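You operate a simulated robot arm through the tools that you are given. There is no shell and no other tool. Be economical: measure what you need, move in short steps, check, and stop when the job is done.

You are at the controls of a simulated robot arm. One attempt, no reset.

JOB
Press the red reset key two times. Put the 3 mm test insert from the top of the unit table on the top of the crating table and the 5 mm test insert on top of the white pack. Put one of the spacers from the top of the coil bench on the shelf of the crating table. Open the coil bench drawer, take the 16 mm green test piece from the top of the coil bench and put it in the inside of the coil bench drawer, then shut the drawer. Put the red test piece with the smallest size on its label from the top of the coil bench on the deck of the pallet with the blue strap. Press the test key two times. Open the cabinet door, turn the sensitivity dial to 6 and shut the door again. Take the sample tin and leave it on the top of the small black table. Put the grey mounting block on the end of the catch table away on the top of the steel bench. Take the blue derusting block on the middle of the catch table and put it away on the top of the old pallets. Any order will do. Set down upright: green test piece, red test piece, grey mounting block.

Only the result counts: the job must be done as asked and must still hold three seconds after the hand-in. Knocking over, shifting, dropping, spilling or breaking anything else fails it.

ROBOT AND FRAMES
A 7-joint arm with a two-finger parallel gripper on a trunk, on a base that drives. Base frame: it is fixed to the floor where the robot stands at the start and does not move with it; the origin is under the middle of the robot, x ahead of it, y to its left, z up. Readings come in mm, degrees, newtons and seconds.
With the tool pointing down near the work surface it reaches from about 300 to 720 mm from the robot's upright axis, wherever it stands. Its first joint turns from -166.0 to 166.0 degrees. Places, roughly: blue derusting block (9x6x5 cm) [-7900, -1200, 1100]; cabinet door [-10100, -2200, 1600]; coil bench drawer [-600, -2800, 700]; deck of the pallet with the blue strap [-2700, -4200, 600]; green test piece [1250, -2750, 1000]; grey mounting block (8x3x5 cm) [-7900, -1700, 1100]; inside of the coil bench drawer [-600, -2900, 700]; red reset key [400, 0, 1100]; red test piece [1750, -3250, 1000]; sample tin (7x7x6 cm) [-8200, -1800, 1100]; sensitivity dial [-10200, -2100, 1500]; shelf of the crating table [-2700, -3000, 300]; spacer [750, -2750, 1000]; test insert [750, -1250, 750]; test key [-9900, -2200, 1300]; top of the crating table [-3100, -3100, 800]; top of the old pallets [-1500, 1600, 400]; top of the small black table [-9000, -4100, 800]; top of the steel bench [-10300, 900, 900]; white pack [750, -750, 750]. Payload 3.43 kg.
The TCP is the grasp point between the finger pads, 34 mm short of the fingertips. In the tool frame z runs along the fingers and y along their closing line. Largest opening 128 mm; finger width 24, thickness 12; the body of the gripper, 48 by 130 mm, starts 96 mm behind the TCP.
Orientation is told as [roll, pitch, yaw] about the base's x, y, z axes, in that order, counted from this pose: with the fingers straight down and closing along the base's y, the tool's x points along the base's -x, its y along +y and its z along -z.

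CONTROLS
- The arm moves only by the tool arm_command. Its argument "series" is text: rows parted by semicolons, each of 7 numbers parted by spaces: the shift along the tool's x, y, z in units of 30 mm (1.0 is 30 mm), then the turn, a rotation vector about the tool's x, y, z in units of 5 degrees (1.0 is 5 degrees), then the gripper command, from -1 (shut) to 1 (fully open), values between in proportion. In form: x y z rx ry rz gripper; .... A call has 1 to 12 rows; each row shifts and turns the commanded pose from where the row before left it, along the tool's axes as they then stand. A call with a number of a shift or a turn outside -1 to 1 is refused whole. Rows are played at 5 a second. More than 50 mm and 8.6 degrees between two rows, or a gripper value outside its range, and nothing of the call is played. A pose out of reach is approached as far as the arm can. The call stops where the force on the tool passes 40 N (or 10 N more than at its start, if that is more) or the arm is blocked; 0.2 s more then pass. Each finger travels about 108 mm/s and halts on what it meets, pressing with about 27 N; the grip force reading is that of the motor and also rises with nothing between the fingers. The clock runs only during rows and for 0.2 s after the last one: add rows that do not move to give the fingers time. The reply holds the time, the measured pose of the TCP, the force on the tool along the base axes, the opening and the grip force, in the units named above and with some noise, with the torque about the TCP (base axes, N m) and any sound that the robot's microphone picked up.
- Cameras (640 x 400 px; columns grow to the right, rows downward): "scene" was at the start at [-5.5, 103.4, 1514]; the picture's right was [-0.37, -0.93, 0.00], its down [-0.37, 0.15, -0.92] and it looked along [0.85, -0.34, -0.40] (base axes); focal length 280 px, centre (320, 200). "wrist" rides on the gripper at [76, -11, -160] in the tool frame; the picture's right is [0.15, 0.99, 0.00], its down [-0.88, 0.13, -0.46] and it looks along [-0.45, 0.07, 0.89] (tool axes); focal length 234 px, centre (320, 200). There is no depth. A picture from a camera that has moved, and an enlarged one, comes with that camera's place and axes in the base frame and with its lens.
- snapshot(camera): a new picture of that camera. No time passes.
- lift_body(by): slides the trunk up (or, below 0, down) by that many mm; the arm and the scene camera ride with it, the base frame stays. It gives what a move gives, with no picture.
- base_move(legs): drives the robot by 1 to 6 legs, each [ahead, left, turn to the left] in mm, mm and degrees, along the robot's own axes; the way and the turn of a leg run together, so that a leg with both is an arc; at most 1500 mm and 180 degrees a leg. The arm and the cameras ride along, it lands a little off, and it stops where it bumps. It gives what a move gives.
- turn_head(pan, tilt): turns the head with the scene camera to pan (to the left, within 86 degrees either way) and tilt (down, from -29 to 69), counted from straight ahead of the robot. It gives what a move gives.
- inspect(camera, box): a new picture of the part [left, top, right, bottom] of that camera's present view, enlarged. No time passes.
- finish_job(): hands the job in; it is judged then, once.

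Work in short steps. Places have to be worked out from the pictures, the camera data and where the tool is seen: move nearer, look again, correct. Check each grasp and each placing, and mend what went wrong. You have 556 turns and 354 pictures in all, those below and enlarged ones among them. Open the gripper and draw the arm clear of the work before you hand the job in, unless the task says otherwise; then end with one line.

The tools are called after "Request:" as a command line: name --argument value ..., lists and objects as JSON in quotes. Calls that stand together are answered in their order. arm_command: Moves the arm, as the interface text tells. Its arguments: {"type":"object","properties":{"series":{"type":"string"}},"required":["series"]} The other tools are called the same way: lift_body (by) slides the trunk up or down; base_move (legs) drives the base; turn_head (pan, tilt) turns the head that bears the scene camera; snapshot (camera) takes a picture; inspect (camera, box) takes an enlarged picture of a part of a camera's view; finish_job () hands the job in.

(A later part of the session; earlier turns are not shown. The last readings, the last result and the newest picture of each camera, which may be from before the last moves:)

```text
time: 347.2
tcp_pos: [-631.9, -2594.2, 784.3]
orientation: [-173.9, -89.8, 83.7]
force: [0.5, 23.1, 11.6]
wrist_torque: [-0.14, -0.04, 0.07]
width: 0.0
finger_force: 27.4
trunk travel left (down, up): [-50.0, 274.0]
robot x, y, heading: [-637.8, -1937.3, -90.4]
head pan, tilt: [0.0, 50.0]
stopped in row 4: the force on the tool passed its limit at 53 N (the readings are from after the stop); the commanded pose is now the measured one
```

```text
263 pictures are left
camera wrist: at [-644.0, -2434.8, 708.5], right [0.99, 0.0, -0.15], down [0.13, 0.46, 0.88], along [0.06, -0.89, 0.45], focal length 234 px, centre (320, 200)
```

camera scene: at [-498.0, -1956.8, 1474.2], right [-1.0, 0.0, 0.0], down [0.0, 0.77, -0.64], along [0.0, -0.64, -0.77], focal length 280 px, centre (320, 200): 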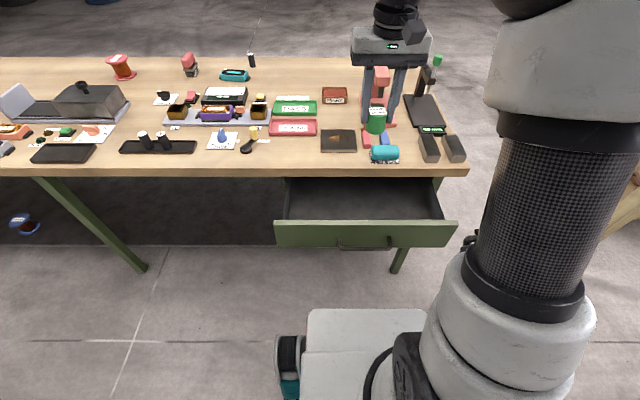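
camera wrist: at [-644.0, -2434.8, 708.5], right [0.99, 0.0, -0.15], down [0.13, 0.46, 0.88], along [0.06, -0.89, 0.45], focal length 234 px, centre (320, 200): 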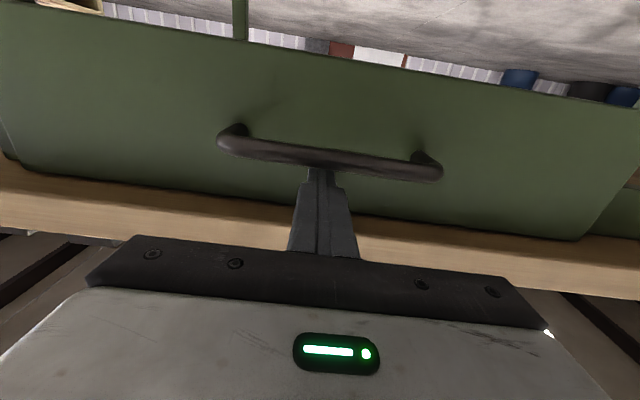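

The drawer hit its stop. I back off and check it from the scene camera.

Request:
base_move --legs '[[-230, 0, 0.4]]'

Request:
turn_head --pan 0 --tilt 35

Request:
snapshot --camera "scene"

Request:
snapshot --camera "wrist"

```text
time: 348.9
tcp_pos: [-628.3, -2370.2, 782.1]
orientation: [-23.3, -89.8, -66.5]
force: [0.2, -0.2, -0.7]
wrist_torque: [0.03, 0.01, 0.03]
width: 0.0
finger_force: 27.4
trunk travel left (down, up): [-50.0, 274.0]
robot x, y, heading: [-637.1, -1709.3, -90.0]
head pan, tilt: [0.0, 50.0]
```

```text
time: 349.7
tcp_pos: [-627.8, -2369.1, 781.6]
orientation: [-23.1, -90.0, -66.7]
force: [0.8, -0.3, 0.2]
wrist_torque: [0.04, 0.03, -0.02]
width: 0.0
finger_force: 26.5
trunk travel left (down, up): [-50.0, 274.0]
robot x, y, heading: [-635.0, -1713.7, -89.9]
head pan, tilt: [0.0, 35.0]
```

```text
262 pictures are left
camera scene: at [-498.5, -1710.9, 1345.9], right [-1.0, 0.0, 0.0], down [0.0, 0.57, -0.82], along [0.0, -0.82, -0.57], focal length 280 px, centre (320, 200)
```

scene: 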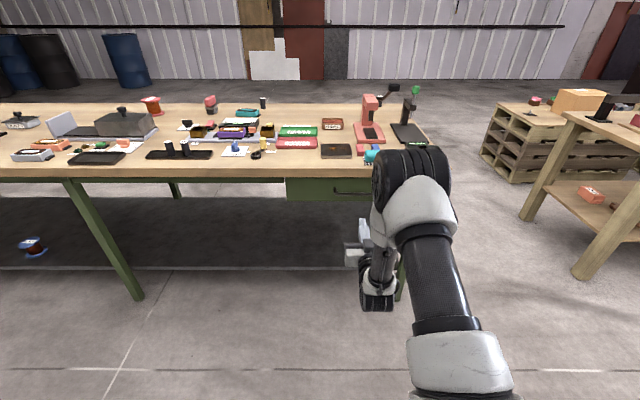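

```text
261 pictures are left
camera wrist: at [-640.1, -2209.8, 706.7], right [0.99, 0.0, -0.15], down [0.13, 0.46, 0.88], along [0.07, -0.89, 0.45], focal length 234 px, centre (320, 200)
```

wrist: 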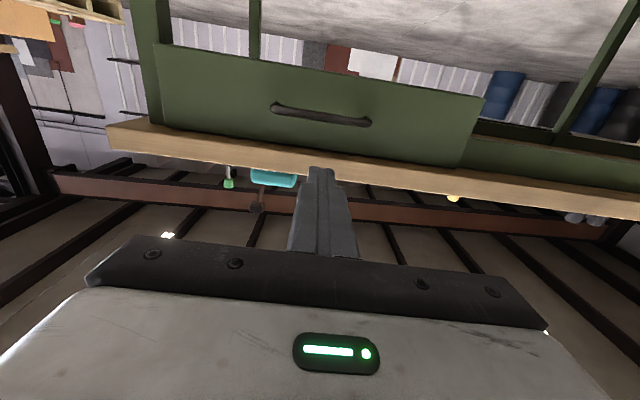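

Drawer shut. I restore the arm, then drive around the bench's right end to its back side for the red pieces.

Request:
arm_command --series "0 0 0 0 1 0 -1; 0 0 0 0 1 0 -1; 0 0 0 0 1 0 -1; 0 0 0 0 1 0 -1; 0 0 0 0 1 0 -1; 0 0 0 0 1 0 -1; 0 0 0 0 1 0 -1; 0 0 0 0 1 0 -1; 0 0 0 0 1 0 -1; 0 0 0 0 1 0 -1; 0 0 0 0 1 0 -1; 0 0 0 0 1 0 -1"

Request:
arm_command --series "0 0 0 0 1 0 0; 0 0 0 0 1 0 0; 0 0 0 0 1 0 0; 0 0 0 0 1 0 0; 0 0 0 0 1 0 0; 0 0 0 0 1 0 0; 1 0 -1 0 0 0 0; 1 0 -1 0 0 0 0; 1 0 -1 0 0 0 0; 1 0 -1 0 0 0 0; 1 0 -1 0 0 0 0; 1 0 -1 0 0 0 0"

Request:
lift_body --by 200

Request:
base_move --legs '[[0, -800, 0], [1000, 0, 0], [1000, 0, 0]]'

Request:
turn_head --pan 60 --tilt 25

Request:
snapshot --camera "scene"

```text
time: 352.3
tcp_pos: [-628.9, -2369.0, 781.7]
orientation: [0.0, -29.8, -89.7]
force: [-0.1, 0.0, -0.5]
wrist_torque: [0.02, 0.01, -0.03]
width: 0.1
finger_force: 26.4
trunk travel left (down, up): [-50.0, 274.0]
robot x, y, heading: [-639.2, -1709.8, -89.8]
head pan, tilt: [0.0, 35.0]
```

```text
time: 354.9
tcp_pos: [-626.4, -2188.4, 962.8]
orientation: [0.0, 0.0, -89.8]
force: [0.0, -0.6, -0.5]
wrist_torque: [0.04, 0.01, 0.0]
width: 64.0
finger_force: 0.1
trunk travel left (down, up): [-50.0, 274.0]
robot x, y, heading: [-639.2, -1714.7, -89.9]
head pan, tilt: [0.0, 35.0]
```

```text
time: 357.1
tcp_pos: [-626.0, -2188.3, 1163.5]
orientation: [0.0, 0.1, -89.9]
force: [-0.1, -1.1, 0.6]
wrist_torque: [0.01, -0.01, 0.03]
width: 63.9
finger_force: 0.1
trunk travel left (down, up): [-250.0, 74.0]
robot x, y, heading: [-633.1, -1710.5, -89.7]
head pan, tilt: [0.0, 35.0]
```

```text
time: 374.7
tcp_pos: [-1343.5, -4196.7, 1163.2]
orientation: [0.0, 0.1, -88.1]
force: [0.5, 0.6, -0.3]
wrist_torque: [0.0, -0.01, -0.01]
width: 64.3
finger_force: 0.0
trunk travel left (down, up): [-250.0, 74.0]
robot x, y, heading: [-1367.4, -3719.7, -88.2]
head pan, tilt: [0.0, 35.0]
```

```text
time: 376.0
tcp_pos: [-1345.0, -4197.3, 1163.6]
orientation: [0.0, 0.1, -88.0]
force: [0.1, 0.5, -0.1]
wrist_torque: [-0.04, 0.01, -0.02]
width: 63.9
finger_force: 0.0
trunk travel left (down, up): [-250.0, 74.0]
robot x, y, heading: [-1366.8, -3718.0, -88.1]
head pan, tilt: [60.0, 25.0]
```

```text
260 pictures are left
camera scene: at [-1152.5, -3671.0, 1561.7], right [-0.47, -0.88, 0.0], down [-0.37, 0.2, -0.91], along [0.8, -0.43, -0.42], focal length 280 px, centre (320, 200)
```

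scene: 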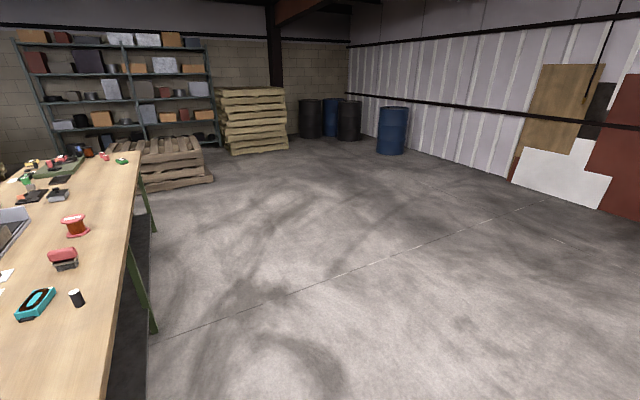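

Behind the bench is open floor; its back edge is near y≈-3415. I go a bit farther out, drive along, and turn to face the bench from behind.

Request:
base_move --legs '[[330, 0, -1.9], [0, 1500, 0], [0, 1500, 0], [0, 0, 180]]'

Request:
turn_head --pan 0 --tilt 35

Request:
snapshot --camera "scene"

```text
time: 414.3
tcp_pos: [1689.3, -3619.1, 1163.1]
orientation: [0.0, 0.1, 87.2]
force: [-0.4, 0.2, -0.8]
wrist_torque: [0.0, -0.01, -0.01]
width: 63.9
finger_force: 0.0
trunk travel left (down, up): [-250.0, 74.0]
robot x, y, heading: [1677.2, -4098.0, 87.0]
head pan, tilt: [60.0, 25.0]
```

```text
time: 415.6
tcp_pos: [1689.7, -3619.1, 1163.9]
orientation: [-0.1, 0.1, 87.1]
force: [0.1, -0.4, 0.6]
wrist_torque: [-0.05, -0.01, -0.01]
width: 63.8
finger_force: 0.2
trunk travel left (down, up): [-250.0, 74.0]
robot x, y, heading: [1674.9, -4097.5, 87.2]
head pan, tilt: [0.0, 35.0]
```

```text
259 pictures are left
camera scene: at [1534.3, -4093.8, 1546.0], right [1.0, -0.05, 0.0], down [-0.03, -0.57, -0.82], along [0.04, 0.82, -0.57], focal length 280 px, centre (320, 200)
```

scene: 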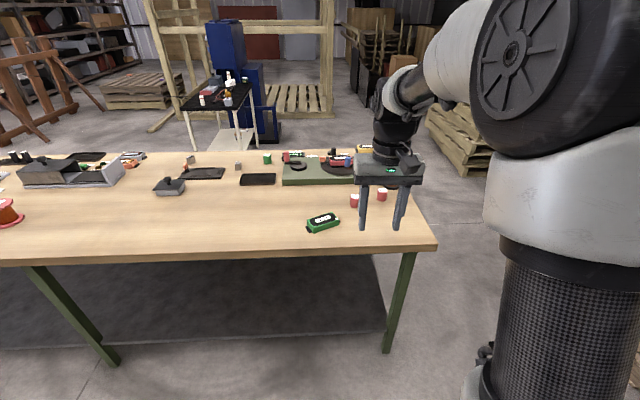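

I enlarge the red pieces to read their labels, and check for more red ones.

Request:
inspect --camera "scene" --box '[335, 178, 405, 222]'

Request:
inspect --camera "scene" --box '[230, 130, 440, 260]'

```text
9.09 times, centred on (370, 200) of scene
camera zoom: at [1534.3, -4093.8, 1546.0], right [1.0, -0.05, 0.0], down [-0.03, -0.57, -0.82], along [0.04, 0.82, -0.57], focal length 2548 px, centre (-134, 200)
```

zoom: 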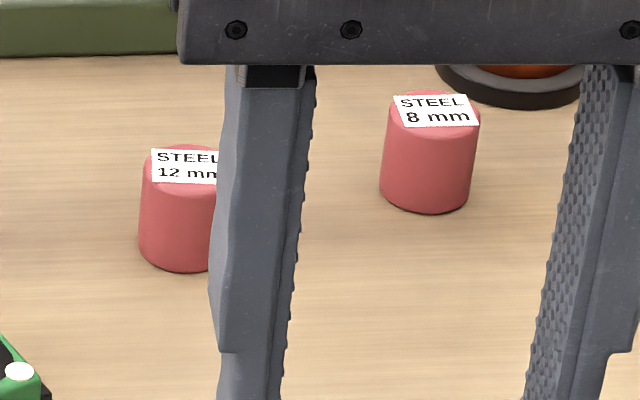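

```text
3.05 times, centred on (335, 195) of scene
camera zoom: at [1534.3, -4093.8, 1546.0], right [1.0, -0.05, 0.0], down [-0.03, -0.57, -0.82], along [0.04, 0.82, -0.57], focal length 854 px, centre (274, 215)
```

zoom: 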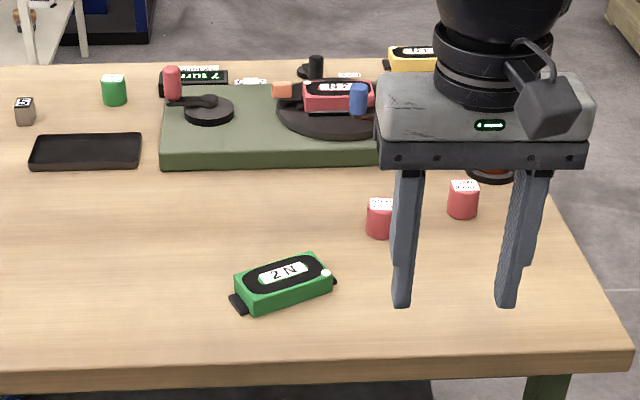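

The smallest is the STEEL 8 mm piece, at about [1844, -3121]. I move the base nearer to it.

Request:
base_move --legs '[[300, -160, 2.8]]'

Request:
arm_command --series "-1 0 0 0 0 0 0.2; -1 0 0 0 0 0 0.2; -1 0 0 0 0 0 0.2; -0.7 0 0.7 0 0 0 0.2; 0 0 1 0 0 0 0.2; 0 0 0 0 0 0 0.2"

Request:
snapshot --camera "wrist"

Request:
snapshot --camera "scene"

```text
time: 417.8
tcp_pos: [1836.5, -3317.1, 1163.3]
orientation: [0.0, 0.1, 89.8]
force: [0.9, 0.2, 0.1]
wrist_torque: [0.04, 0.0, 0.04]
width: 63.8
finger_force: 0.2
trunk travel left (down, up): [-250.0, 74.0]
robot x, y, heading: [1842.5, -3799.0, 89.7]
head pan, tilt: [0.0, 35.0]
```

```text
time: 419.2
tcp_pos: [1836.9, -3208.2, 1111.7]
orientation: [0.1, 0.1, 89.7]
force: [-0.6, -0.3, 0.6]
wrist_torque: [0.01, -0.01, -0.03]
width: 76.9
finger_force: 0.1
trunk travel left (down, up): [-250.0, 74.0]
robot x, y, heading: [1844.9, -3797.8, 90.1]
head pan, tilt: [0.0, 35.0]
```

```text
256 pictures are left
camera wrist: at [1847.5, -3283.8, 1271.9], right [-0.99, -0.14, 0.0], down [-0.13, 0.88, 0.45], along [-0.07, 0.45, -0.89], focal length 234 px, centre (320, 200)
```

wrist: 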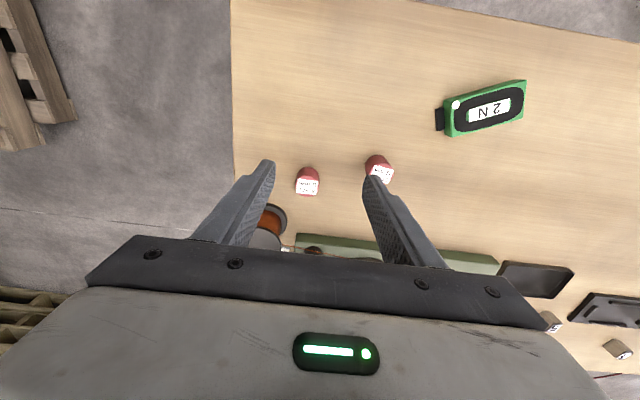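

```text
255 pictures are left
camera scene: at [1702.4, -3800.1, 1546.0], right [1.0, 0.0, 0.0], down [0.0, -0.57, -0.82], along [0.0, 0.82, -0.57], focal length 280 px, centre (320, 200)
```

scene: 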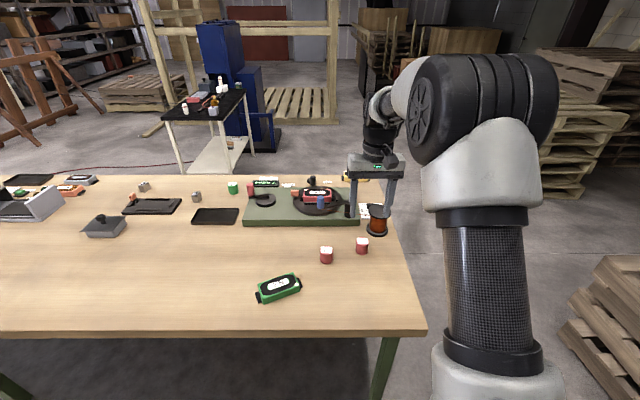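

8 mm piece at [1843, -3122]. I move above it and check.

Request:
arm_command --series "-1 -0.2 0 0 0 0 0.35; -1 0 0.5 0 0 0 0.35; -0.87 0 1 0 0 0 0.35; 0 0 1 0 0 0 0.35; 0 0 1 0 0 0 0.35; 0 0 1 0 0 0 0.35; 0 0 0 0 0 0 0.35"

Request:
snapshot --camera "wrist"

```text
time: 420.8
tcp_pos: [1842.3, -3120.2, 974.7]
orientation: [0.0, 0.0, 89.7]
force: [-0.3, 0.3, 0.6]
wrist_torque: [0.03, -0.02, -0.05]
width: 86.4
finger_force: 0.0
trunk travel left (down, up): [-250.0, 74.0]
robot x, y, heading: [1837.8, -3795.7, 90.0]
head pan, tilt: [0.0, 35.0]
```

```text
254 pictures are left
camera wrist: at [1852.7, -3195.9, 1135.7], right [-0.99, -0.14, 0.0], down [-0.13, 0.88, 0.46], along [-0.06, 0.45, -0.89], focal length 234 px, centre (320, 200)
```

wrist: 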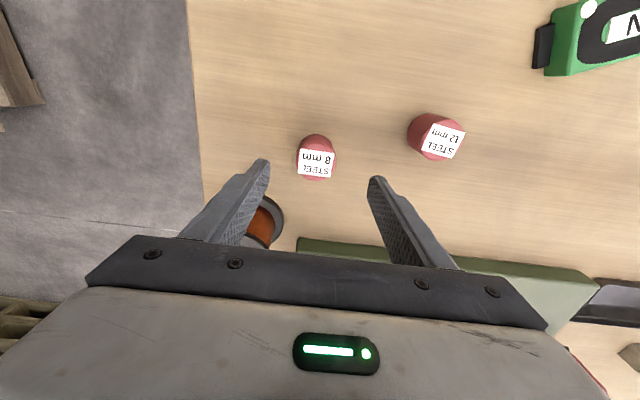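

Aligned. Lower and grasp.

Request:
arm_command --series "0 0 1 0 0 0 0.2; 0 0 1 0 0 0 0.2; 0 0 0.12 0 0 0 0.2; 0 0 0 0 0 0 -1; 0 0 0 0 0 0 -1; 0 0 0 0 0 0 -1"

Request:
inspect --camera "wrist" --box '[200, 100, 440, 260]'

```text
time: 422.2
tcp_pos: [1841.6, -3121.2, 913.3]
orientation: [0.0, 0.1, 89.8]
force: [0.4, 0.0, 0.5]
wrist_torque: [0.0, -0.01, -0.03]
width: 40.4
finger_force: 27.2
trunk travel left (down, up): [-250.0, 74.0]
robot x, y, heading: [1843.4, -3794.6, 89.9]
head pan, tilt: [0.0, 35.0]
```

```text
2.50 times, centred on (320, 180) of wrist
camera zoom: at [1852.0, -3197.2, 1073.3], right [-0.99, -0.14, 0.0], down [-0.13, 0.88, 0.45], along [-0.07, 0.45, -0.89], focal length 585 px, centre (320, 250)
```

zoom: 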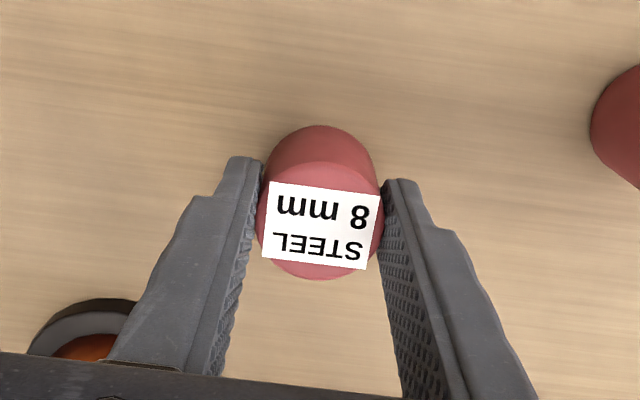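

Held. Lift, retract, back off, turn to face -x and drive toward the strapped pallet.

Request:
arm_command --series "0 0 -1 0 0 0 -1; 0 0 -1 0 0 0 -1; 0 0 -1 0 0 0 -1; 0 0 -1 0 0 0 -1; 0 0 -1 0 0 0 -1; 0 0 -1 0 0 0 -1; 0 0 -1 0 0 0 -1; 0 0 -1 0 0 0 -1; 1 0 0 0 0 0 -1; 1 0 0 0 0 0 -1; 1 0 0 0 0 0 -1; 1 0 0 0 0 0 -1"

Request:
arm_command --series "1 0 0 0 0 0 -1; 1 0 0 0 0 0 -1; 0 0 0 0 0 0 -1"

Request:
base_move --legs '[[-400, 0, 0], [0, 0, 90], [1200, 0, 0], [1200, 0, 0]]'

Request:
turn_head --pan 0 --tilt 15

Request:
snapshot --camera "scene"

```text
time: 424.8
tcp_pos: [1841.5, -3242.2, 1152.3]
orientation: [0.1, 0.0, 89.8]
force: [-0.2, 0.9, -0.8]
wrist_torque: [-0.02, 0.01, 0.02]
width: 40.8
finger_force: 26.6
trunk travel left (down, up): [-250.0, 74.0]
robot x, y, heading: [1841.3, -3795.9, 89.6]
head pan, tilt: [0.0, 35.0]
```

```text
time: 425.6
tcp_pos: [1841.1, -3302.8, 1151.2]
orientation: [0.0, 0.0, 89.8]
force: [-0.4, -0.1, 0.0]
wrist_torque: [0.04, 0.04, 0.02]
width: 40.3
finger_force: 27.3
trunk travel left (down, up): [-250.0, 74.0]
robot x, y, heading: [1848.0, -3795.2, 90.0]
head pan, tilt: [0.0, 35.0]
```

```text
time: 443.3
tcp_pos: [-1037.7, -4117.0, 1153.2]
orientation: [0.1, 0.2, 178.0]
force: [1.0, 0.6, -1.2]
wrist_torque: [-0.01, -0.01, 0.01]
width: 40.6
finger_force: 27.2
trunk travel left (down, up): [-250.0, 74.0]
robot x, y, heading: [-543.2, -4127.5, 178.0]
head pan, tilt: [0.0, 35.0]
```

```text
time: 444.1
tcp_pos: [-1037.6, -4116.5, 1152.2]
orientation: [0.0, 0.1, 177.9]
force: [-0.1, -1.2, -0.7]
wrist_torque: [-0.01, -0.02, 0.0]
width: 40.8
finger_force: 26.8
trunk travel left (down, up): [-250.0, 74.0]
robot x, y, heading: [-542.5, -4130.6, 178.4]
head pan, tilt: [0.0, 15.0]
```

```text
252 pictures are left
camera scene: at [-552.9, -4272.3, 1577.9], right [0.04, 1.0, 0.0], down [0.26, -0.01, -0.97], along [-0.97, 0.03, -0.26], focal length 280 px, centre (320, 200)
```

scene: 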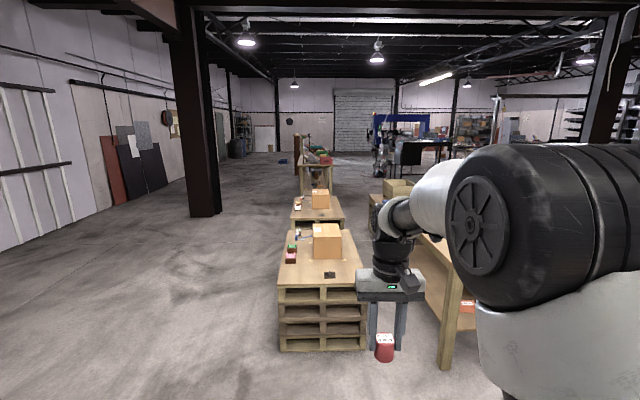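

Two pallet stacks with decks ahead. I enlarge to find the blue strap.

Request:
inspect --camera "scene" --box '[265, 220, 385, 360]'

Request:
inspect --camera "scene" --box '[270, 140, 390, 260]'

```text
2.86 times, centred on (325, 290) of scene
camera zoom: at [-552.9, -4272.3, 1577.9], right [0.04, 1.0, 0.0], down [0.26, -0.01, -0.97], along [-0.97, 0.03, -0.26], focal length 801 px, centre (306, -57)
```

zoom: 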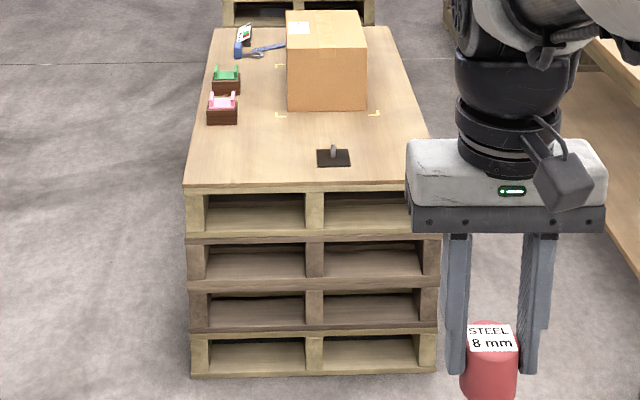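

```text
3.33 times, centred on (330, 200) of scene
camera zoom: at [-552.9, -4272.3, 1577.9], right [0.04, 1.0, 0.0], down [0.26, -0.01, -0.97], along [-0.97, 0.03, -0.26], focal length 934 px, centre (287, 200)
```

zoom: 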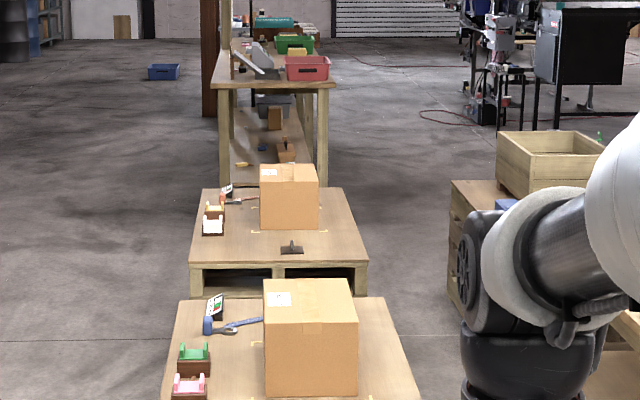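

The nearer stack (centre ≈ (-2600, -4214)) carries the blue strap tool; its position matches. I drive closer and look again.

Request:
base_move --legs '[[0, 80, 1.7], [950, 0, 0]]'

Request:
turn_head --pan 0 --tilt 40

Request:
snapshot --camera "scene"

Request:
snapshot --camera "wrist"

```text
time: 450.2
tcp_pos: [-1988.6, -4201.0, 1152.2]
orientation: [0.1, 0.1, 179.4]
force: [0.1, -0.3, -0.6]
wrist_torque: [0.0, -0.01, -0.01]
width: 40.7
finger_force: 27.3
trunk travel left (down, up): [-250.0, 74.0]
robot x, y, heading: [-1491.5, -4204.5, 179.4]
head pan, tilt: [0.0, 15.0]
```

```text
time: 451.1
tcp_pos: [-1988.0, -4200.4, 1151.6]
orientation: [0.1, 0.2, 179.4]
force: [1.2, -0.2, -1.1]
wrist_torque: [0.0, 0.02, 0.03]
width: 40.7
finger_force: 26.8
trunk travel left (down, up): [-250.0, 74.0]
robot x, y, heading: [-1498.2, -4204.0, 179.3]
head pan, tilt: [0.0, 40.0]
```

```text
249 pictures are left
camera scene: at [-1491.7, -4344.9, 1538.5], right [0.01, 1.0, 0.0], down [0.64, -0.01, -0.77], along [-0.77, 0.01, -0.64], focal length 280 px, centre (320, 200)
```

scene: 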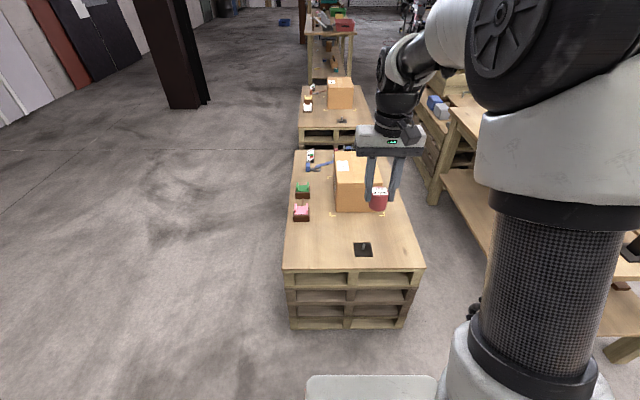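

```text
248 pictures are left
camera wrist: at [-1913.2, -4191.4, 1312.7], right [0.14, -0.99, 0.0], down [-0.88, -0.12, 0.45], along [-0.45, -0.06, -0.89], focal length 234 px, centre (320, 200)
```

wrist: 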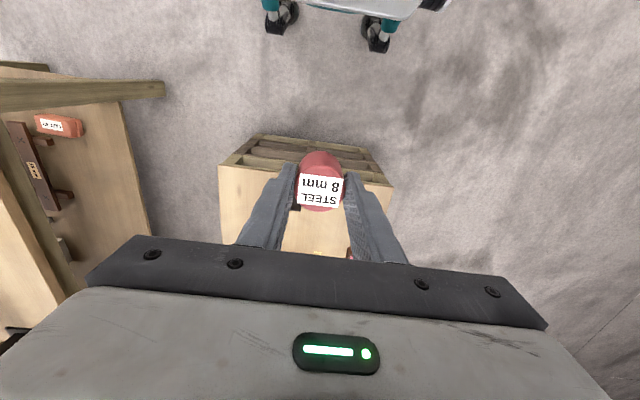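

Deck top ≈ z 552, near edge x≈-2222. I'll use the free spot at (-2330, -4340). I drive closer, lower the trunk and go above it.

Request:
base_move --legs '[[220, 0, 0.6]]'

Request:
lift_body --by -200

Request:
arm_command --series "-0.8 0.95 0 0 0 0 -1; -0.8 0.95 0 0 0 0 -1; -0.8 0.95 0 0 0 0 -1; -0.8 0.95 0 0 0 0 -1; -0.7 0.8 0 0 0 0 -1; 0 0 1 0 0 0 -1; 0 0 1 0 0 0 -1; 0 0 1 0 0 0 -1; 0 0 1 0 0 0 -1; 0 0 1 0 0 0 -1; 0 0 0 0 0 0 -1"

Request:
snapshot --camera "wrist"

Request:
snapshot --camera "scene"

```text
time: 452.7
tcp_pos: [-2209.1, -4206.5, 1151.5]
orientation: [0.0, 0.1, -179.8]
force: [0.5, 0.6, -1.1]
wrist_torque: [0.04, -0.03, 0.0]
width: 40.5
finger_force: 26.9
trunk travel left (down, up): [-250.0, 74.0]
robot x, y, heading: [-1714.5, -4200.8, -179.9]
head pan, tilt: [0.0, 40.0]
```

```text
time: 454.9
tcp_pos: [-2207.2, -4206.5, 951.9]
orientation: [-0.1, 0.1, -179.8]
force: [-0.9, 0.4, -0.8]
wrist_torque: [-0.02, 0.03, -0.01]
width: 40.5
finger_force: 27.2
trunk travel left (down, up): [-50.0, 274.0]
robot x, y, heading: [-1715.8, -4200.5, -180.0]
head pan, tilt: [0.0, 40.0]
```

```text
time: 457.3
tcp_pos: [-2325.3, -4347.2, 802.3]
orientation: [0.0, -0.1, -179.8]
force: [0.1, -1.0, -1.5]
wrist_torque: [-0.02, 0.03, 0.02]
width: 40.6
finger_force: 27.0
trunk travel left (down, up): [-50.0, 274.0]
robot x, y, heading: [-1709.5, -4201.2, -180.2]
head pan, tilt: [0.0, 40.0]
```

```text
247 pictures are left
camera wrist: at [-2250.5, -4336.7, 961.4], right [0.15, -0.99, 0.0], down [-0.88, -0.13, 0.46], along [-0.45, -0.07, -0.89], focal length 234 px, centre (320, 200)
```

wrist: 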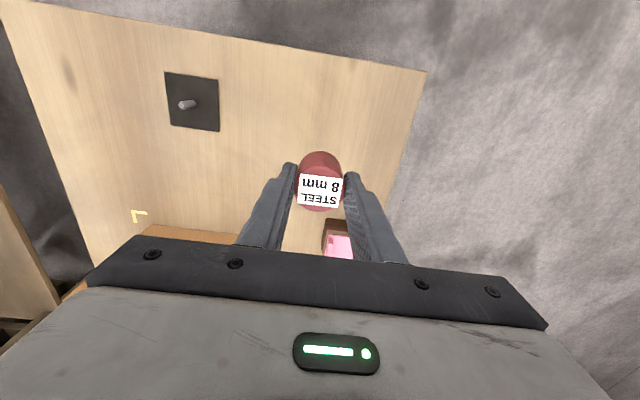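

```text
246 pictures are left
camera scene: at [-1710.4, -4344.0, 1338.4], right [0.0, 1.0, 0.0], down [0.64, 0.0, -0.77], along [-0.77, 0.0, -0.64], focal length 280 px, centre (320, 200)
```

scene: 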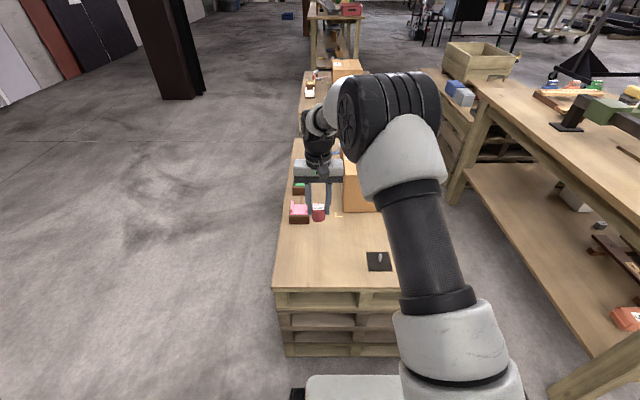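

The landing point is clear wood. I lower and feel for the deck.

Request:
arm_command --series "0 0 1 0 0 0 -1; 0 0 1 0 0 0 -1; 0 0 1 0 0 0 -1; 0 0 1 0 0 0 -1; 0 0 1 0 0 0 -1; 0 0 0.5 0 0 0 -1; 0 0 0.2 0 0 0 -1; 0 0 0.2 0 0 0 -1; 0 0 0.2 0 0 0 -1; 0 0 0.2 0 0 0 -1; 0 0 0 0 0 0 -1"

```text
time: 459.7
tcp_pos: [-2325.5, -4345.4, 612.1]
orientation: [-0.1, -0.1, -179.8]
force: [0.5, -0.3, -0.7]
wrist_torque: [-0.02, 0.05, 0.02]
width: 40.5
finger_force: 26.2
trunk travel left (down, up): [-50.0, 274.0]
robot x, y, heading: [-1714.4, -4206.2, -179.8]
head pan, tilt: [0.0, 40.0]
```

Request:
arm_command --series "0 0 0.15 0 0 0 -1; 0 0 0.15 0 0 0 -1; 0 0 0.15 0 0 0 -1; 0 0 0.15 0 0 0 -1; 0 0 0 0 0 0 -1"

```text
time: 460.9
tcp_pos: [-2326.4, -4344.3, 597.7]
orientation: [0.0, -0.3, -179.9]
force: [-5.8, -1.4, 23.5]
wrist_torque: [0.01, 0.25, 0.07]
width: 40.4
finger_force: 26.8
trunk travel left (down, up): [-50.0, 274.0]
robot x, y, heading: [-1715.6, -4199.4, -180.1]
head pan, tilt: [0.0, 40.0]
```

Contact (24 N). Ease up, release and lift.

Request:
arm_command --series "0 0 -0.07 0 0 0 -1; 0 0 0 0 0 0 -0.3; 0 0 0 0 0 0 -0.1; 0 0 0 0 0 0 0.1; 0 0 -0.5 0 0 0 0.1; 0 0 -1 0 0 0 0.1; 0 0 -1 0 0 0 0.1; 0 0 -1 0 0 0 0.1; 0 0 -1 0 0 0 0.1; 0 0 -1 0 0 0 0.1; 0 0 -1 0 0 0 0.1; 0 0 -1 0 0 0 0.1"

Request:
snapshot --camera "wrist"

Request:
inspect --camera "scene" --box '[260, 130, 420, 300]'

```text
time: 463.5
tcp_pos: [-2326.4, -4344.5, 821.9]
orientation: [0.0, 0.1, -179.8]
force: [0.4, -0.1, -0.6]
wrist_torque: [0.01, 0.0, -0.02]
width: 70.4
finger_force: 0.1
trunk travel left (down, up): [-50.0, 274.0]
robot x, y, heading: [-1714.0, -4202.8, -180.0]
head pan, tilt: [0.0, 40.0]
```

```text
245 pictures are left
camera wrist: at [-2251.2, -4333.0, 982.7], right [0.15, -0.99, 0.0], down [-0.88, -0.13, 0.45], along [-0.45, -0.07, -0.89], focal length 234 px, centre (320, 200)
```

wrist: 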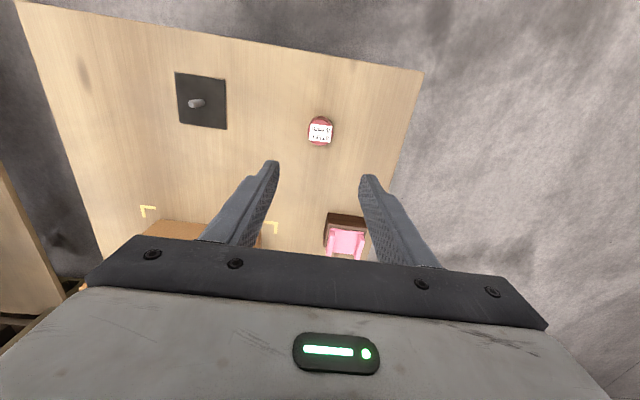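

```text
2.35 times, centred on (340, 215) of scene
camera zoom: at [-1710.4, -4344.0, 1338.4], right [0.0, 1.0, 0.0], down [0.64, 0.0, -0.77], along [-0.77, 0.0, -0.64], focal length 659 px, centre (273, 165)
```

zoom: 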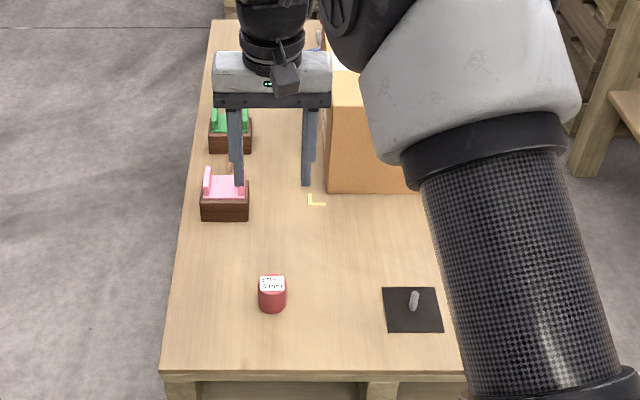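

Red 8 mm placed upright. Before leaving, I raise the arm and check which pallet carries the blue strap by an enlarged view.

Request:
arm_command --series "0 0 -1 0 0 0 0; 0 0 -1 0 0 0 0; 0 0 -1 0 0 0 0; 0 0 -1 0 0 0 0; 1 -1 0 0 0 0 0; 1 -1 0 0 0 0 0; 1 -1 0 0 0 0 0; 1 -1 0 0 0 0 0; 0 0 0 0 0 0 0"

Request:
lift_body --by 200

Request:
inspect --camera "scene" --box '[280, 40, 400, 160]'

Request:
snapshot --camera "scene"

```text
time: 465.5
tcp_pos: [-2205.7, -4225.8, 941.7]
orientation: [0.0, 0.0, -179.8]
force: [0.4, -0.2, 0.1]
wrist_torque: [-0.01, 0.02, -0.01]
width: 64.1
finger_force: 0.1
trunk travel left (down, up): [-50.0, 274.0]
robot x, y, heading: [-1713.5, -4201.0, -180.1]
head pan, tilt: [0.0, 40.0]
```

```text
time: 467.7
tcp_pos: [-2205.5, -4226.5, 1140.7]
orientation: [0.0, 0.0, -179.8]
force: [-0.3, 0.5, 0.3]
wrist_torque: [0.04, 0.01, 0.0]
width: 64.0
finger_force: 0.1
trunk travel left (down, up): [-250.0, 74.0]
robot x, y, heading: [-1712.7, -4201.3, -180.0]
head pan, tilt: [0.0, 40.0]
```

```text
3.33 times, centred on (340, 100) of scene
camera zoom: at [-1710.3, -4344.0, 1538.3], right [0.0, 1.0, 0.0], down [0.64, 0.0, -0.77], along [-0.77, 0.0, -0.64], focal length 934 px, centre (253, 533)
```

zoom: 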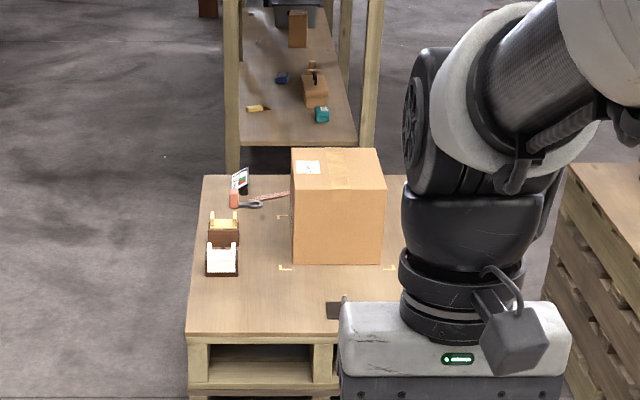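

```text
242 pictures are left
camera scene: at [-1710.3, -4344.0, 1538.3], right [0.0, 1.0, 0.0], down [0.64, 0.0, -0.77], along [-0.77, 0.0, -0.64], focal length 280 px, centre (320, 200)
```

scene: 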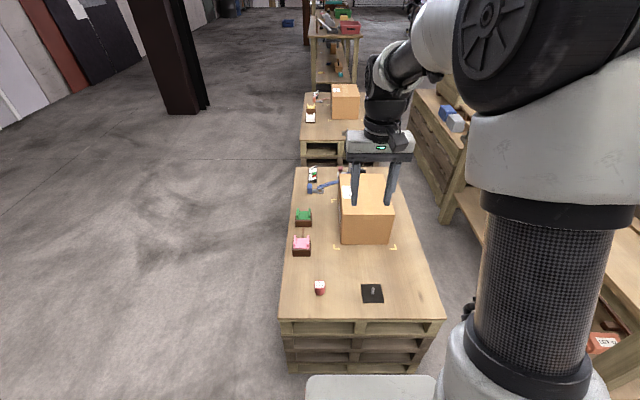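

The nearer pallet has the blue strap; the second has orange. Now I drive down the open south aisle toward the far end.

Request:
base_move --legs '[[250, 0, 0]]'

```text
time: 469.2
tcp_pos: [-2381.9, -4225.4, 1139.8]
orientation: [-0.2, 0.3, 180.0]
force: [-1.3, -0.3, -0.1]
wrist_torque: [-0.03, -0.02, 0.03]
width: 64.1
finger_force: 0.1
trunk travel left (down, up): [-250.0, 74.0]
robot x, y, heading: [-1885.8, -4202.9, 180.3]
head pan, tilt: [0.0, 40.0]
stopped in leg 1: the robot was blocked; the commanded pose is now the measured one
```

That was the wrong direction - it touched the pallet stack and stopped. I check that nothing moved.

Request:
base_move --legs '[[-150, 0, 0]]'

Request:
inspect --camera "scene" --box '[270, 150, 460, 380]'

```text
time: 470.6
tcp_pos: [-2230.0, -4225.2, 1139.4]
orientation: [-0.1, 0.3, -179.9]
force: [0.8, 0.2, 0.4]
wrist_torque: [-0.01, 0.0, -0.01]
width: 64.0
finger_force: 0.0
trunk travel left (down, up): [-250.0, 74.0]
robot x, y, heading: [-1737.2, -4203.0, -180.2]
head pan, tilt: [0.0, 40.0]
```

```text
1.74 times, centred on (365, 265) of scene
camera zoom: at [-1734.7, -4344.6, 1538.4], right [0.0, 1.0, 0.0], down [0.64, 0.0, -0.77], along [-0.77, 0.0, -0.64], focal length 487 px, centre (242, 87)
```

zoom: 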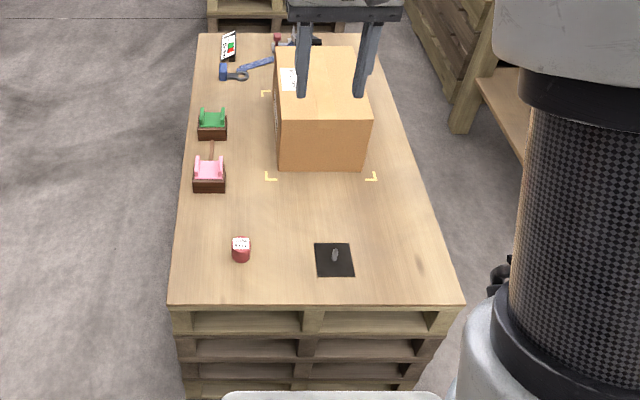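

Everything is in place. Now I sidestep left into the aisle and drive ahead (-x).

Request:
base_move --legs '[[0, 0, 0], [0, 900, 0], [1400, 0, 0], [1400, 0, 0], [1000, 0, 0]]'

Request:
turn_head --pan 0 --tilt 12

Request:
snapshot --camera "scene"

Request:
turn_head --pan -35 --tilt 12

Request:
snapshot --camera "scene"

```text
time: 497.9
tcp_pos: [-6037.5, -4990.9, 1138.7]
orientation: [-0.1, 0.2, 176.6]
force: [0.0, -0.2, 0.7]
wrist_torque: [0.02, 0.01, 0.01]
width: 64.0
finger_force: 0.1
trunk travel left (down, up): [-250.0, 74.0]
robot x, y, heading: [-5544.1, -5000.0, 176.7]
head pan, tilt: [0.0, 40.0]
```

```text
time: 498.8
tcp_pos: [-6037.7, -4991.0, 1139.3]
orientation: [-0.1, 0.3, 176.6]
force: [-0.5, 0.2, 0.6]
wrist_torque: [0.01, -0.02, 0.0]
width: 64.1
finger_force: 0.1
trunk travel left (down, up): [-250.0, 74.0]
robot x, y, heading: [-5540.0, -4992.9, 176.7]
head pan, tilt: [0.0, 12.0]
```

```text
240 pictures are left
camera scene: at [-5558.2, -5139.4, 1582.8], right [0.06, 1.0, 0.0], down [0.21, -0.01, -0.98], along [-0.98, 0.06, -0.21], focal length 280 px, centre (320, 200)
```

scene: 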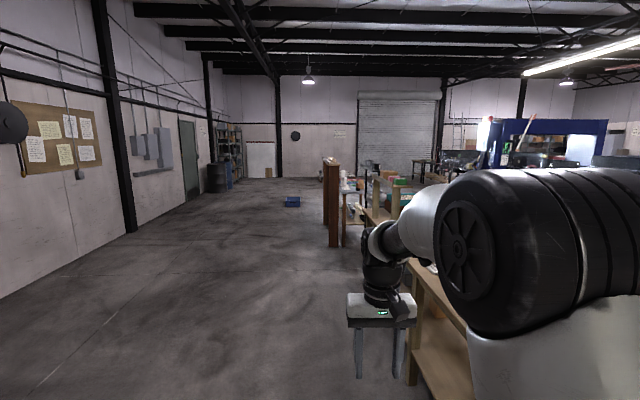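

```text
time: 499.8
tcp_pos: [-6038.0, -4990.9, 1139.7]
orientation: [-0.1, 0.1, 176.6]
force: [0.2, 0.4, -0.9]
wrist_torque: [0.03, -0.01, -0.02]
width: 64.1
finger_force: 0.1
trunk travel left (down, up): [-250.0, 74.0]
robot x, y, heading: [-5546.1, -4997.3, 176.7]
head pan, tilt: [-35.0, 12.0]
```

```text
239 pictures are left
camera scene: at [-5538.2, -5087.0, 1582.8], right [0.62, 0.78, 0.0], down [0.16, -0.13, -0.98], along [-0.77, 0.61, -0.21], focal length 280 px, centre (320, 200)
```

scene: 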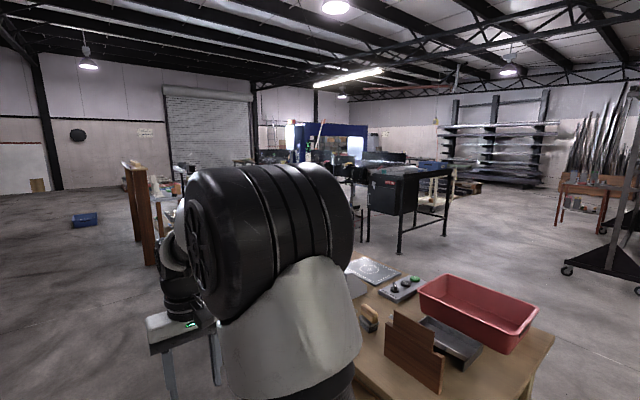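

I see the catch table area to the north-west and a tall work table on my right. I drive on past its end and look north.

Request:
base_move --legs '[[1400, 0, 3.3], [700, 0, 0]]'

Request:
turn_head --pan -75 --tilt 15

Request:
snapshot --camera "scene"

Request:
turn_head --pan 0 --tilt 15

Request:
snapshot --camera "scene"

```text
time: 510.2
tcp_pos: [-8115.4, -4994.4, 1140.4]
orientation: [-0.1, 0.2, -179.2]
force: [0.4, -0.2, -0.5]
wrist_torque: [0.03, 0.03, 0.01]
width: 64.0
finger_force: 0.1
trunk travel left (down, up): [-250.0, 74.0]
robot x, y, heading: [-7620.4, -4968.0, -179.1]
head pan, tilt: [-35.0, 12.0]
```

```text
time: 511.2
tcp_pos: [-8114.4, -4993.8, 1140.1]
orientation: [0.0, 0.1, -179.3]
force: [0.6, 0.4, 1.0]
wrist_torque: [0.01, -0.01, 0.03]
width: 64.0
finger_force: 0.1
trunk travel left (down, up): [-250.0, 74.0]
robot x, y, heading: [-7625.1, -4961.9, -179.5]
head pan, tilt: [-75.0, 15.0]
```

```text
238 pictures are left
camera scene: at [-7558.7, -5015.4, 1578.0], right [0.96, 0.27, 0.0], down [0.07, -0.25, -0.97], along [-0.26, 0.93, -0.26], focal length 280 px, centre (320, 200)
```

scene: 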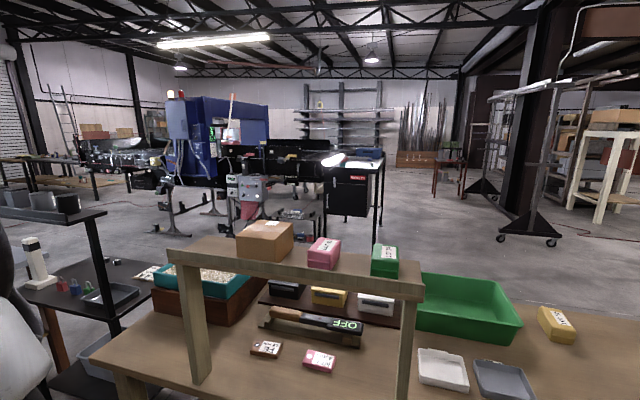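

```text
time: 512.7
tcp_pos: [-8115.6, -4994.1, 1139.4]
orientation: [-0.1, 0.2, -179.2]
force: [0.1, -0.1, 0.3]
wrist_torque: [0.04, 0.01, -0.02]
width: 64.0
finger_force: 0.0
trunk travel left (down, up): [-250.0, 74.0]
robot x, y, heading: [-7624.1, -4960.4, -179.3]
head pan, tilt: [0.0, 15.0]
```

```text
237 pictures are left
camera scene: at [-7626.7, -5106.5, 1578.0], right [-0.01, 1.0, 0.0], down [0.26, 0.0, -0.97], along [-0.97, -0.01, -0.26], focal length 280 px, centre (320, 200)
```

scene: 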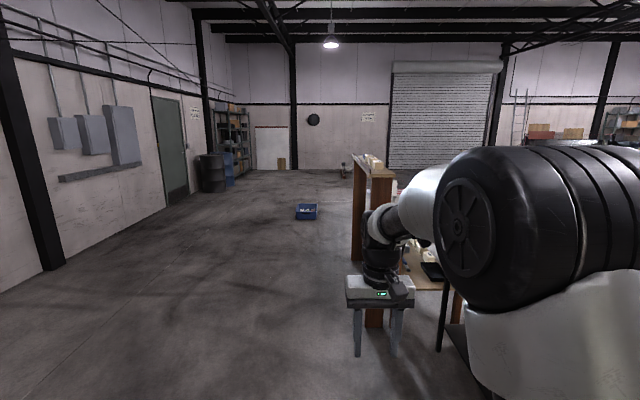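

I look north-west to see whether there is a way around the west end.

Request:
turn_head --pan -40 --tilt 15

Request:
snapshot --camera "scene"

```text
time: 513.8
tcp_pos: [-8115.0, -4993.2, 1139.5]
orientation: [-0.1, 0.2, -179.1]
force: [0.4, -0.6, 0.1]
wrist_torque: [0.02, 0.03, 0.0]
width: 64.1
finger_force: 0.1
trunk travel left (down, up): [-250.0, 74.0]
robot x, y, heading: [-7623.2, -4962.7, -179.2]
head pan, tilt: [-40.0, 15.0]
```

```text
236 pictures are left
camera scene: at [-7605.7, -5046.3, 1578.0], right [0.63, 0.78, 0.0], down [0.2, -0.16, -0.97], along [-0.75, 0.61, -0.26], focal length 280 px, centre (320, 200)
```

scene: 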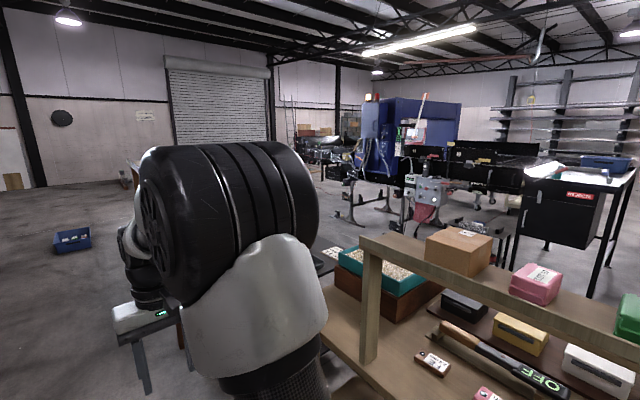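

I drive on west, keeping a wide berth, and look north from there.

Request:
base_move --legs '[[0, 150, -0.8], [1400, 0, 0]]'

Request:
turn_head --pan -86 --tilt 20

Request:
snapshot --camera "scene"

Request:
turn_head --pan 5 --tilt 20

Request:
snapshot --camera "scene"

```text
time: 522.3
tcp_pos: [-9493.3, -5181.0, 1138.1]
orientation: [-0.1, 0.1, -177.8]
force: [-0.1, 0.2, 0.4]
wrist_torque: [0.0, 0.05, 0.0]
width: 64.0
finger_force: 0.1
trunk travel left (down, up): [-250.0, 74.0]
robot x, y, heading: [-9002.2, -5139.0, -177.9]
head pan, tilt: [-40.0, 15.0]
```

```text
time: 523.5
tcp_pos: [-9493.3, -5179.7, 1140.3]
orientation: [-0.2, 0.2, -177.8]
force: [-0.2, -0.2, 0.4]
wrist_torque: [-0.03, 0.02, 0.02]
width: 64.2
finger_force: 0.0
trunk travel left (down, up): [-250.0, 74.0]
robot x, y, heading: [-9000.0, -5139.4, -177.6]
head pan, tilt: [-85.9, 20.0]
```

```text
235 pictures are left
camera scene: at [-8918.3, -5185.3, 1569.8], right [0.99, 0.11, 0.0], down [0.04, -0.34, -0.94], along [-0.1, 0.93, -0.34], focal length 280 px, centre (320, 200)
```

scene: 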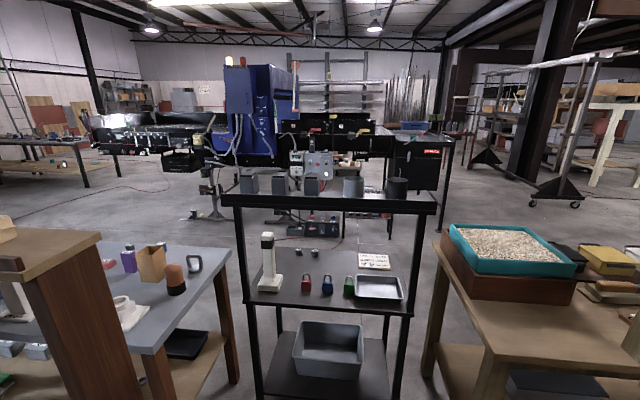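

```text
time: 525.1
tcp_pos: [-9493.4, -5181.4, 1140.4]
orientation: [0.0, 0.3, -177.8]
force: [-0.8, -0.1, 0.1]
wrist_torque: [0.01, -0.02, -0.03]
width: 63.9
finger_force: 0.1
trunk travel left (down, up): [-250.0, 74.0]
robot x, y, heading: [-9003.6, -5139.4, -177.9]
head pan, tilt: [5.0, 20.0]
```

```text
234 pictures are left
camera scene: at [-9000.5, -5289.5, 1569.8], right [-0.12, 0.99, 0.0], down [0.34, 0.04, -0.94], along [-0.93, -0.12, -0.34], focal length 280 px, centre (320, 200)
```

scene: 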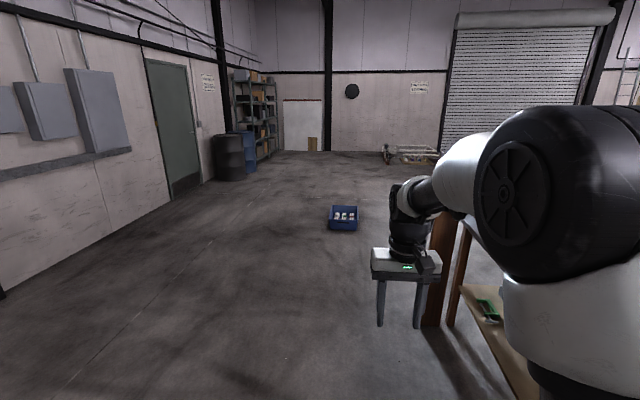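

I enlarge the black rack/table at about (-9000, -4100).

Request:
turn_head --pan -86 --tilt 20

Request:
inspect --camera "scene" --box '[200, 150, 460, 400]'

```text
time: 526.8
tcp_pos: [-9492.2, -5181.5, 1140.1]
orientation: [-0.2, 0.2, -177.8]
force: [0.0, -0.5, -0.6]
wrist_torque: [-0.01, 0.01, 0.0]
width: 64.1
finger_force: 0.1
trunk travel left (down, up): [-250.0, 74.0]
robot x, y, heading: [-8999.2, -5141.9, -177.6]
head pan, tilt: [-85.9, 20.0]
```

```text
1.60 times, centred on (330, 275) of scene
camera zoom: at [-8918.3, -5185.3, 1569.8], right [0.99, 0.11, 0.0], down [0.04, -0.34, -0.94], along [-0.1, 0.93, -0.34], focal length 448 px, centre (304, 80)
```

zoom: 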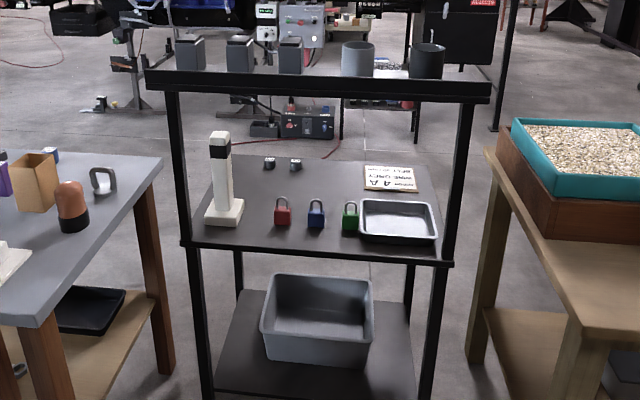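

It is a table with an overhead shelf only along its south side; its top (z≈800) is open from the north. I go around the west end: drive ahead and look north.

Request:
base_move --legs '[[0, 100, -2.3], [1200, 0, 0], [1100, 0, 0]]'

Request:
turn_head --pan -80 --tilt 15

Request:
snapshot --camera "scene"

```text
time: 539.2
tcp_pos: [-11762.6, -5309.9, 1140.5]
orientation: [-0.1, 0.2, -178.2]
force: [-0.5, -0.8, 0.6]
wrist_torque: [0.02, -0.01, -0.01]
width: 63.7
finger_force: 0.0
trunk travel left (down, up): [-250.0, 74.0]
robot x, y, heading: [-11268.1, -5270.1, -178.3]
head pan, tilt: [-85.9, 20.0]
```

```text
time: 539.9
tcp_pos: [-11764.2, -5310.2, 1140.0]
orientation: [-0.1, 0.2, -178.1]
force: [-0.3, -0.5, -0.6]
wrist_torque: [-0.01, -0.03, 0.0]
width: 63.9
finger_force: 0.1
trunk travel left (down, up): [-250.0, 74.0]
robot x, y, heading: [-11273.4, -5272.5, -178.2]
head pan, tilt: [-80.0, 15.0]
```

```text
232 pictures are left
camera scene: at [-11197.9, -5319.8, 1577.9], right [0.98, 0.2, 0.0], down [0.05, -0.25, -0.97], along [-0.2, 0.95, -0.26], focal length 280 px, centre (320, 200)
```

scene: 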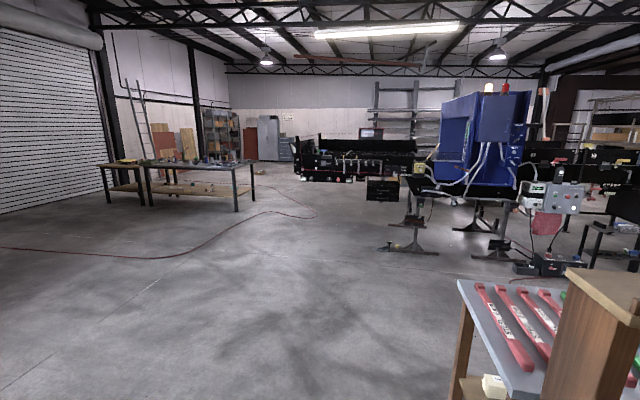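

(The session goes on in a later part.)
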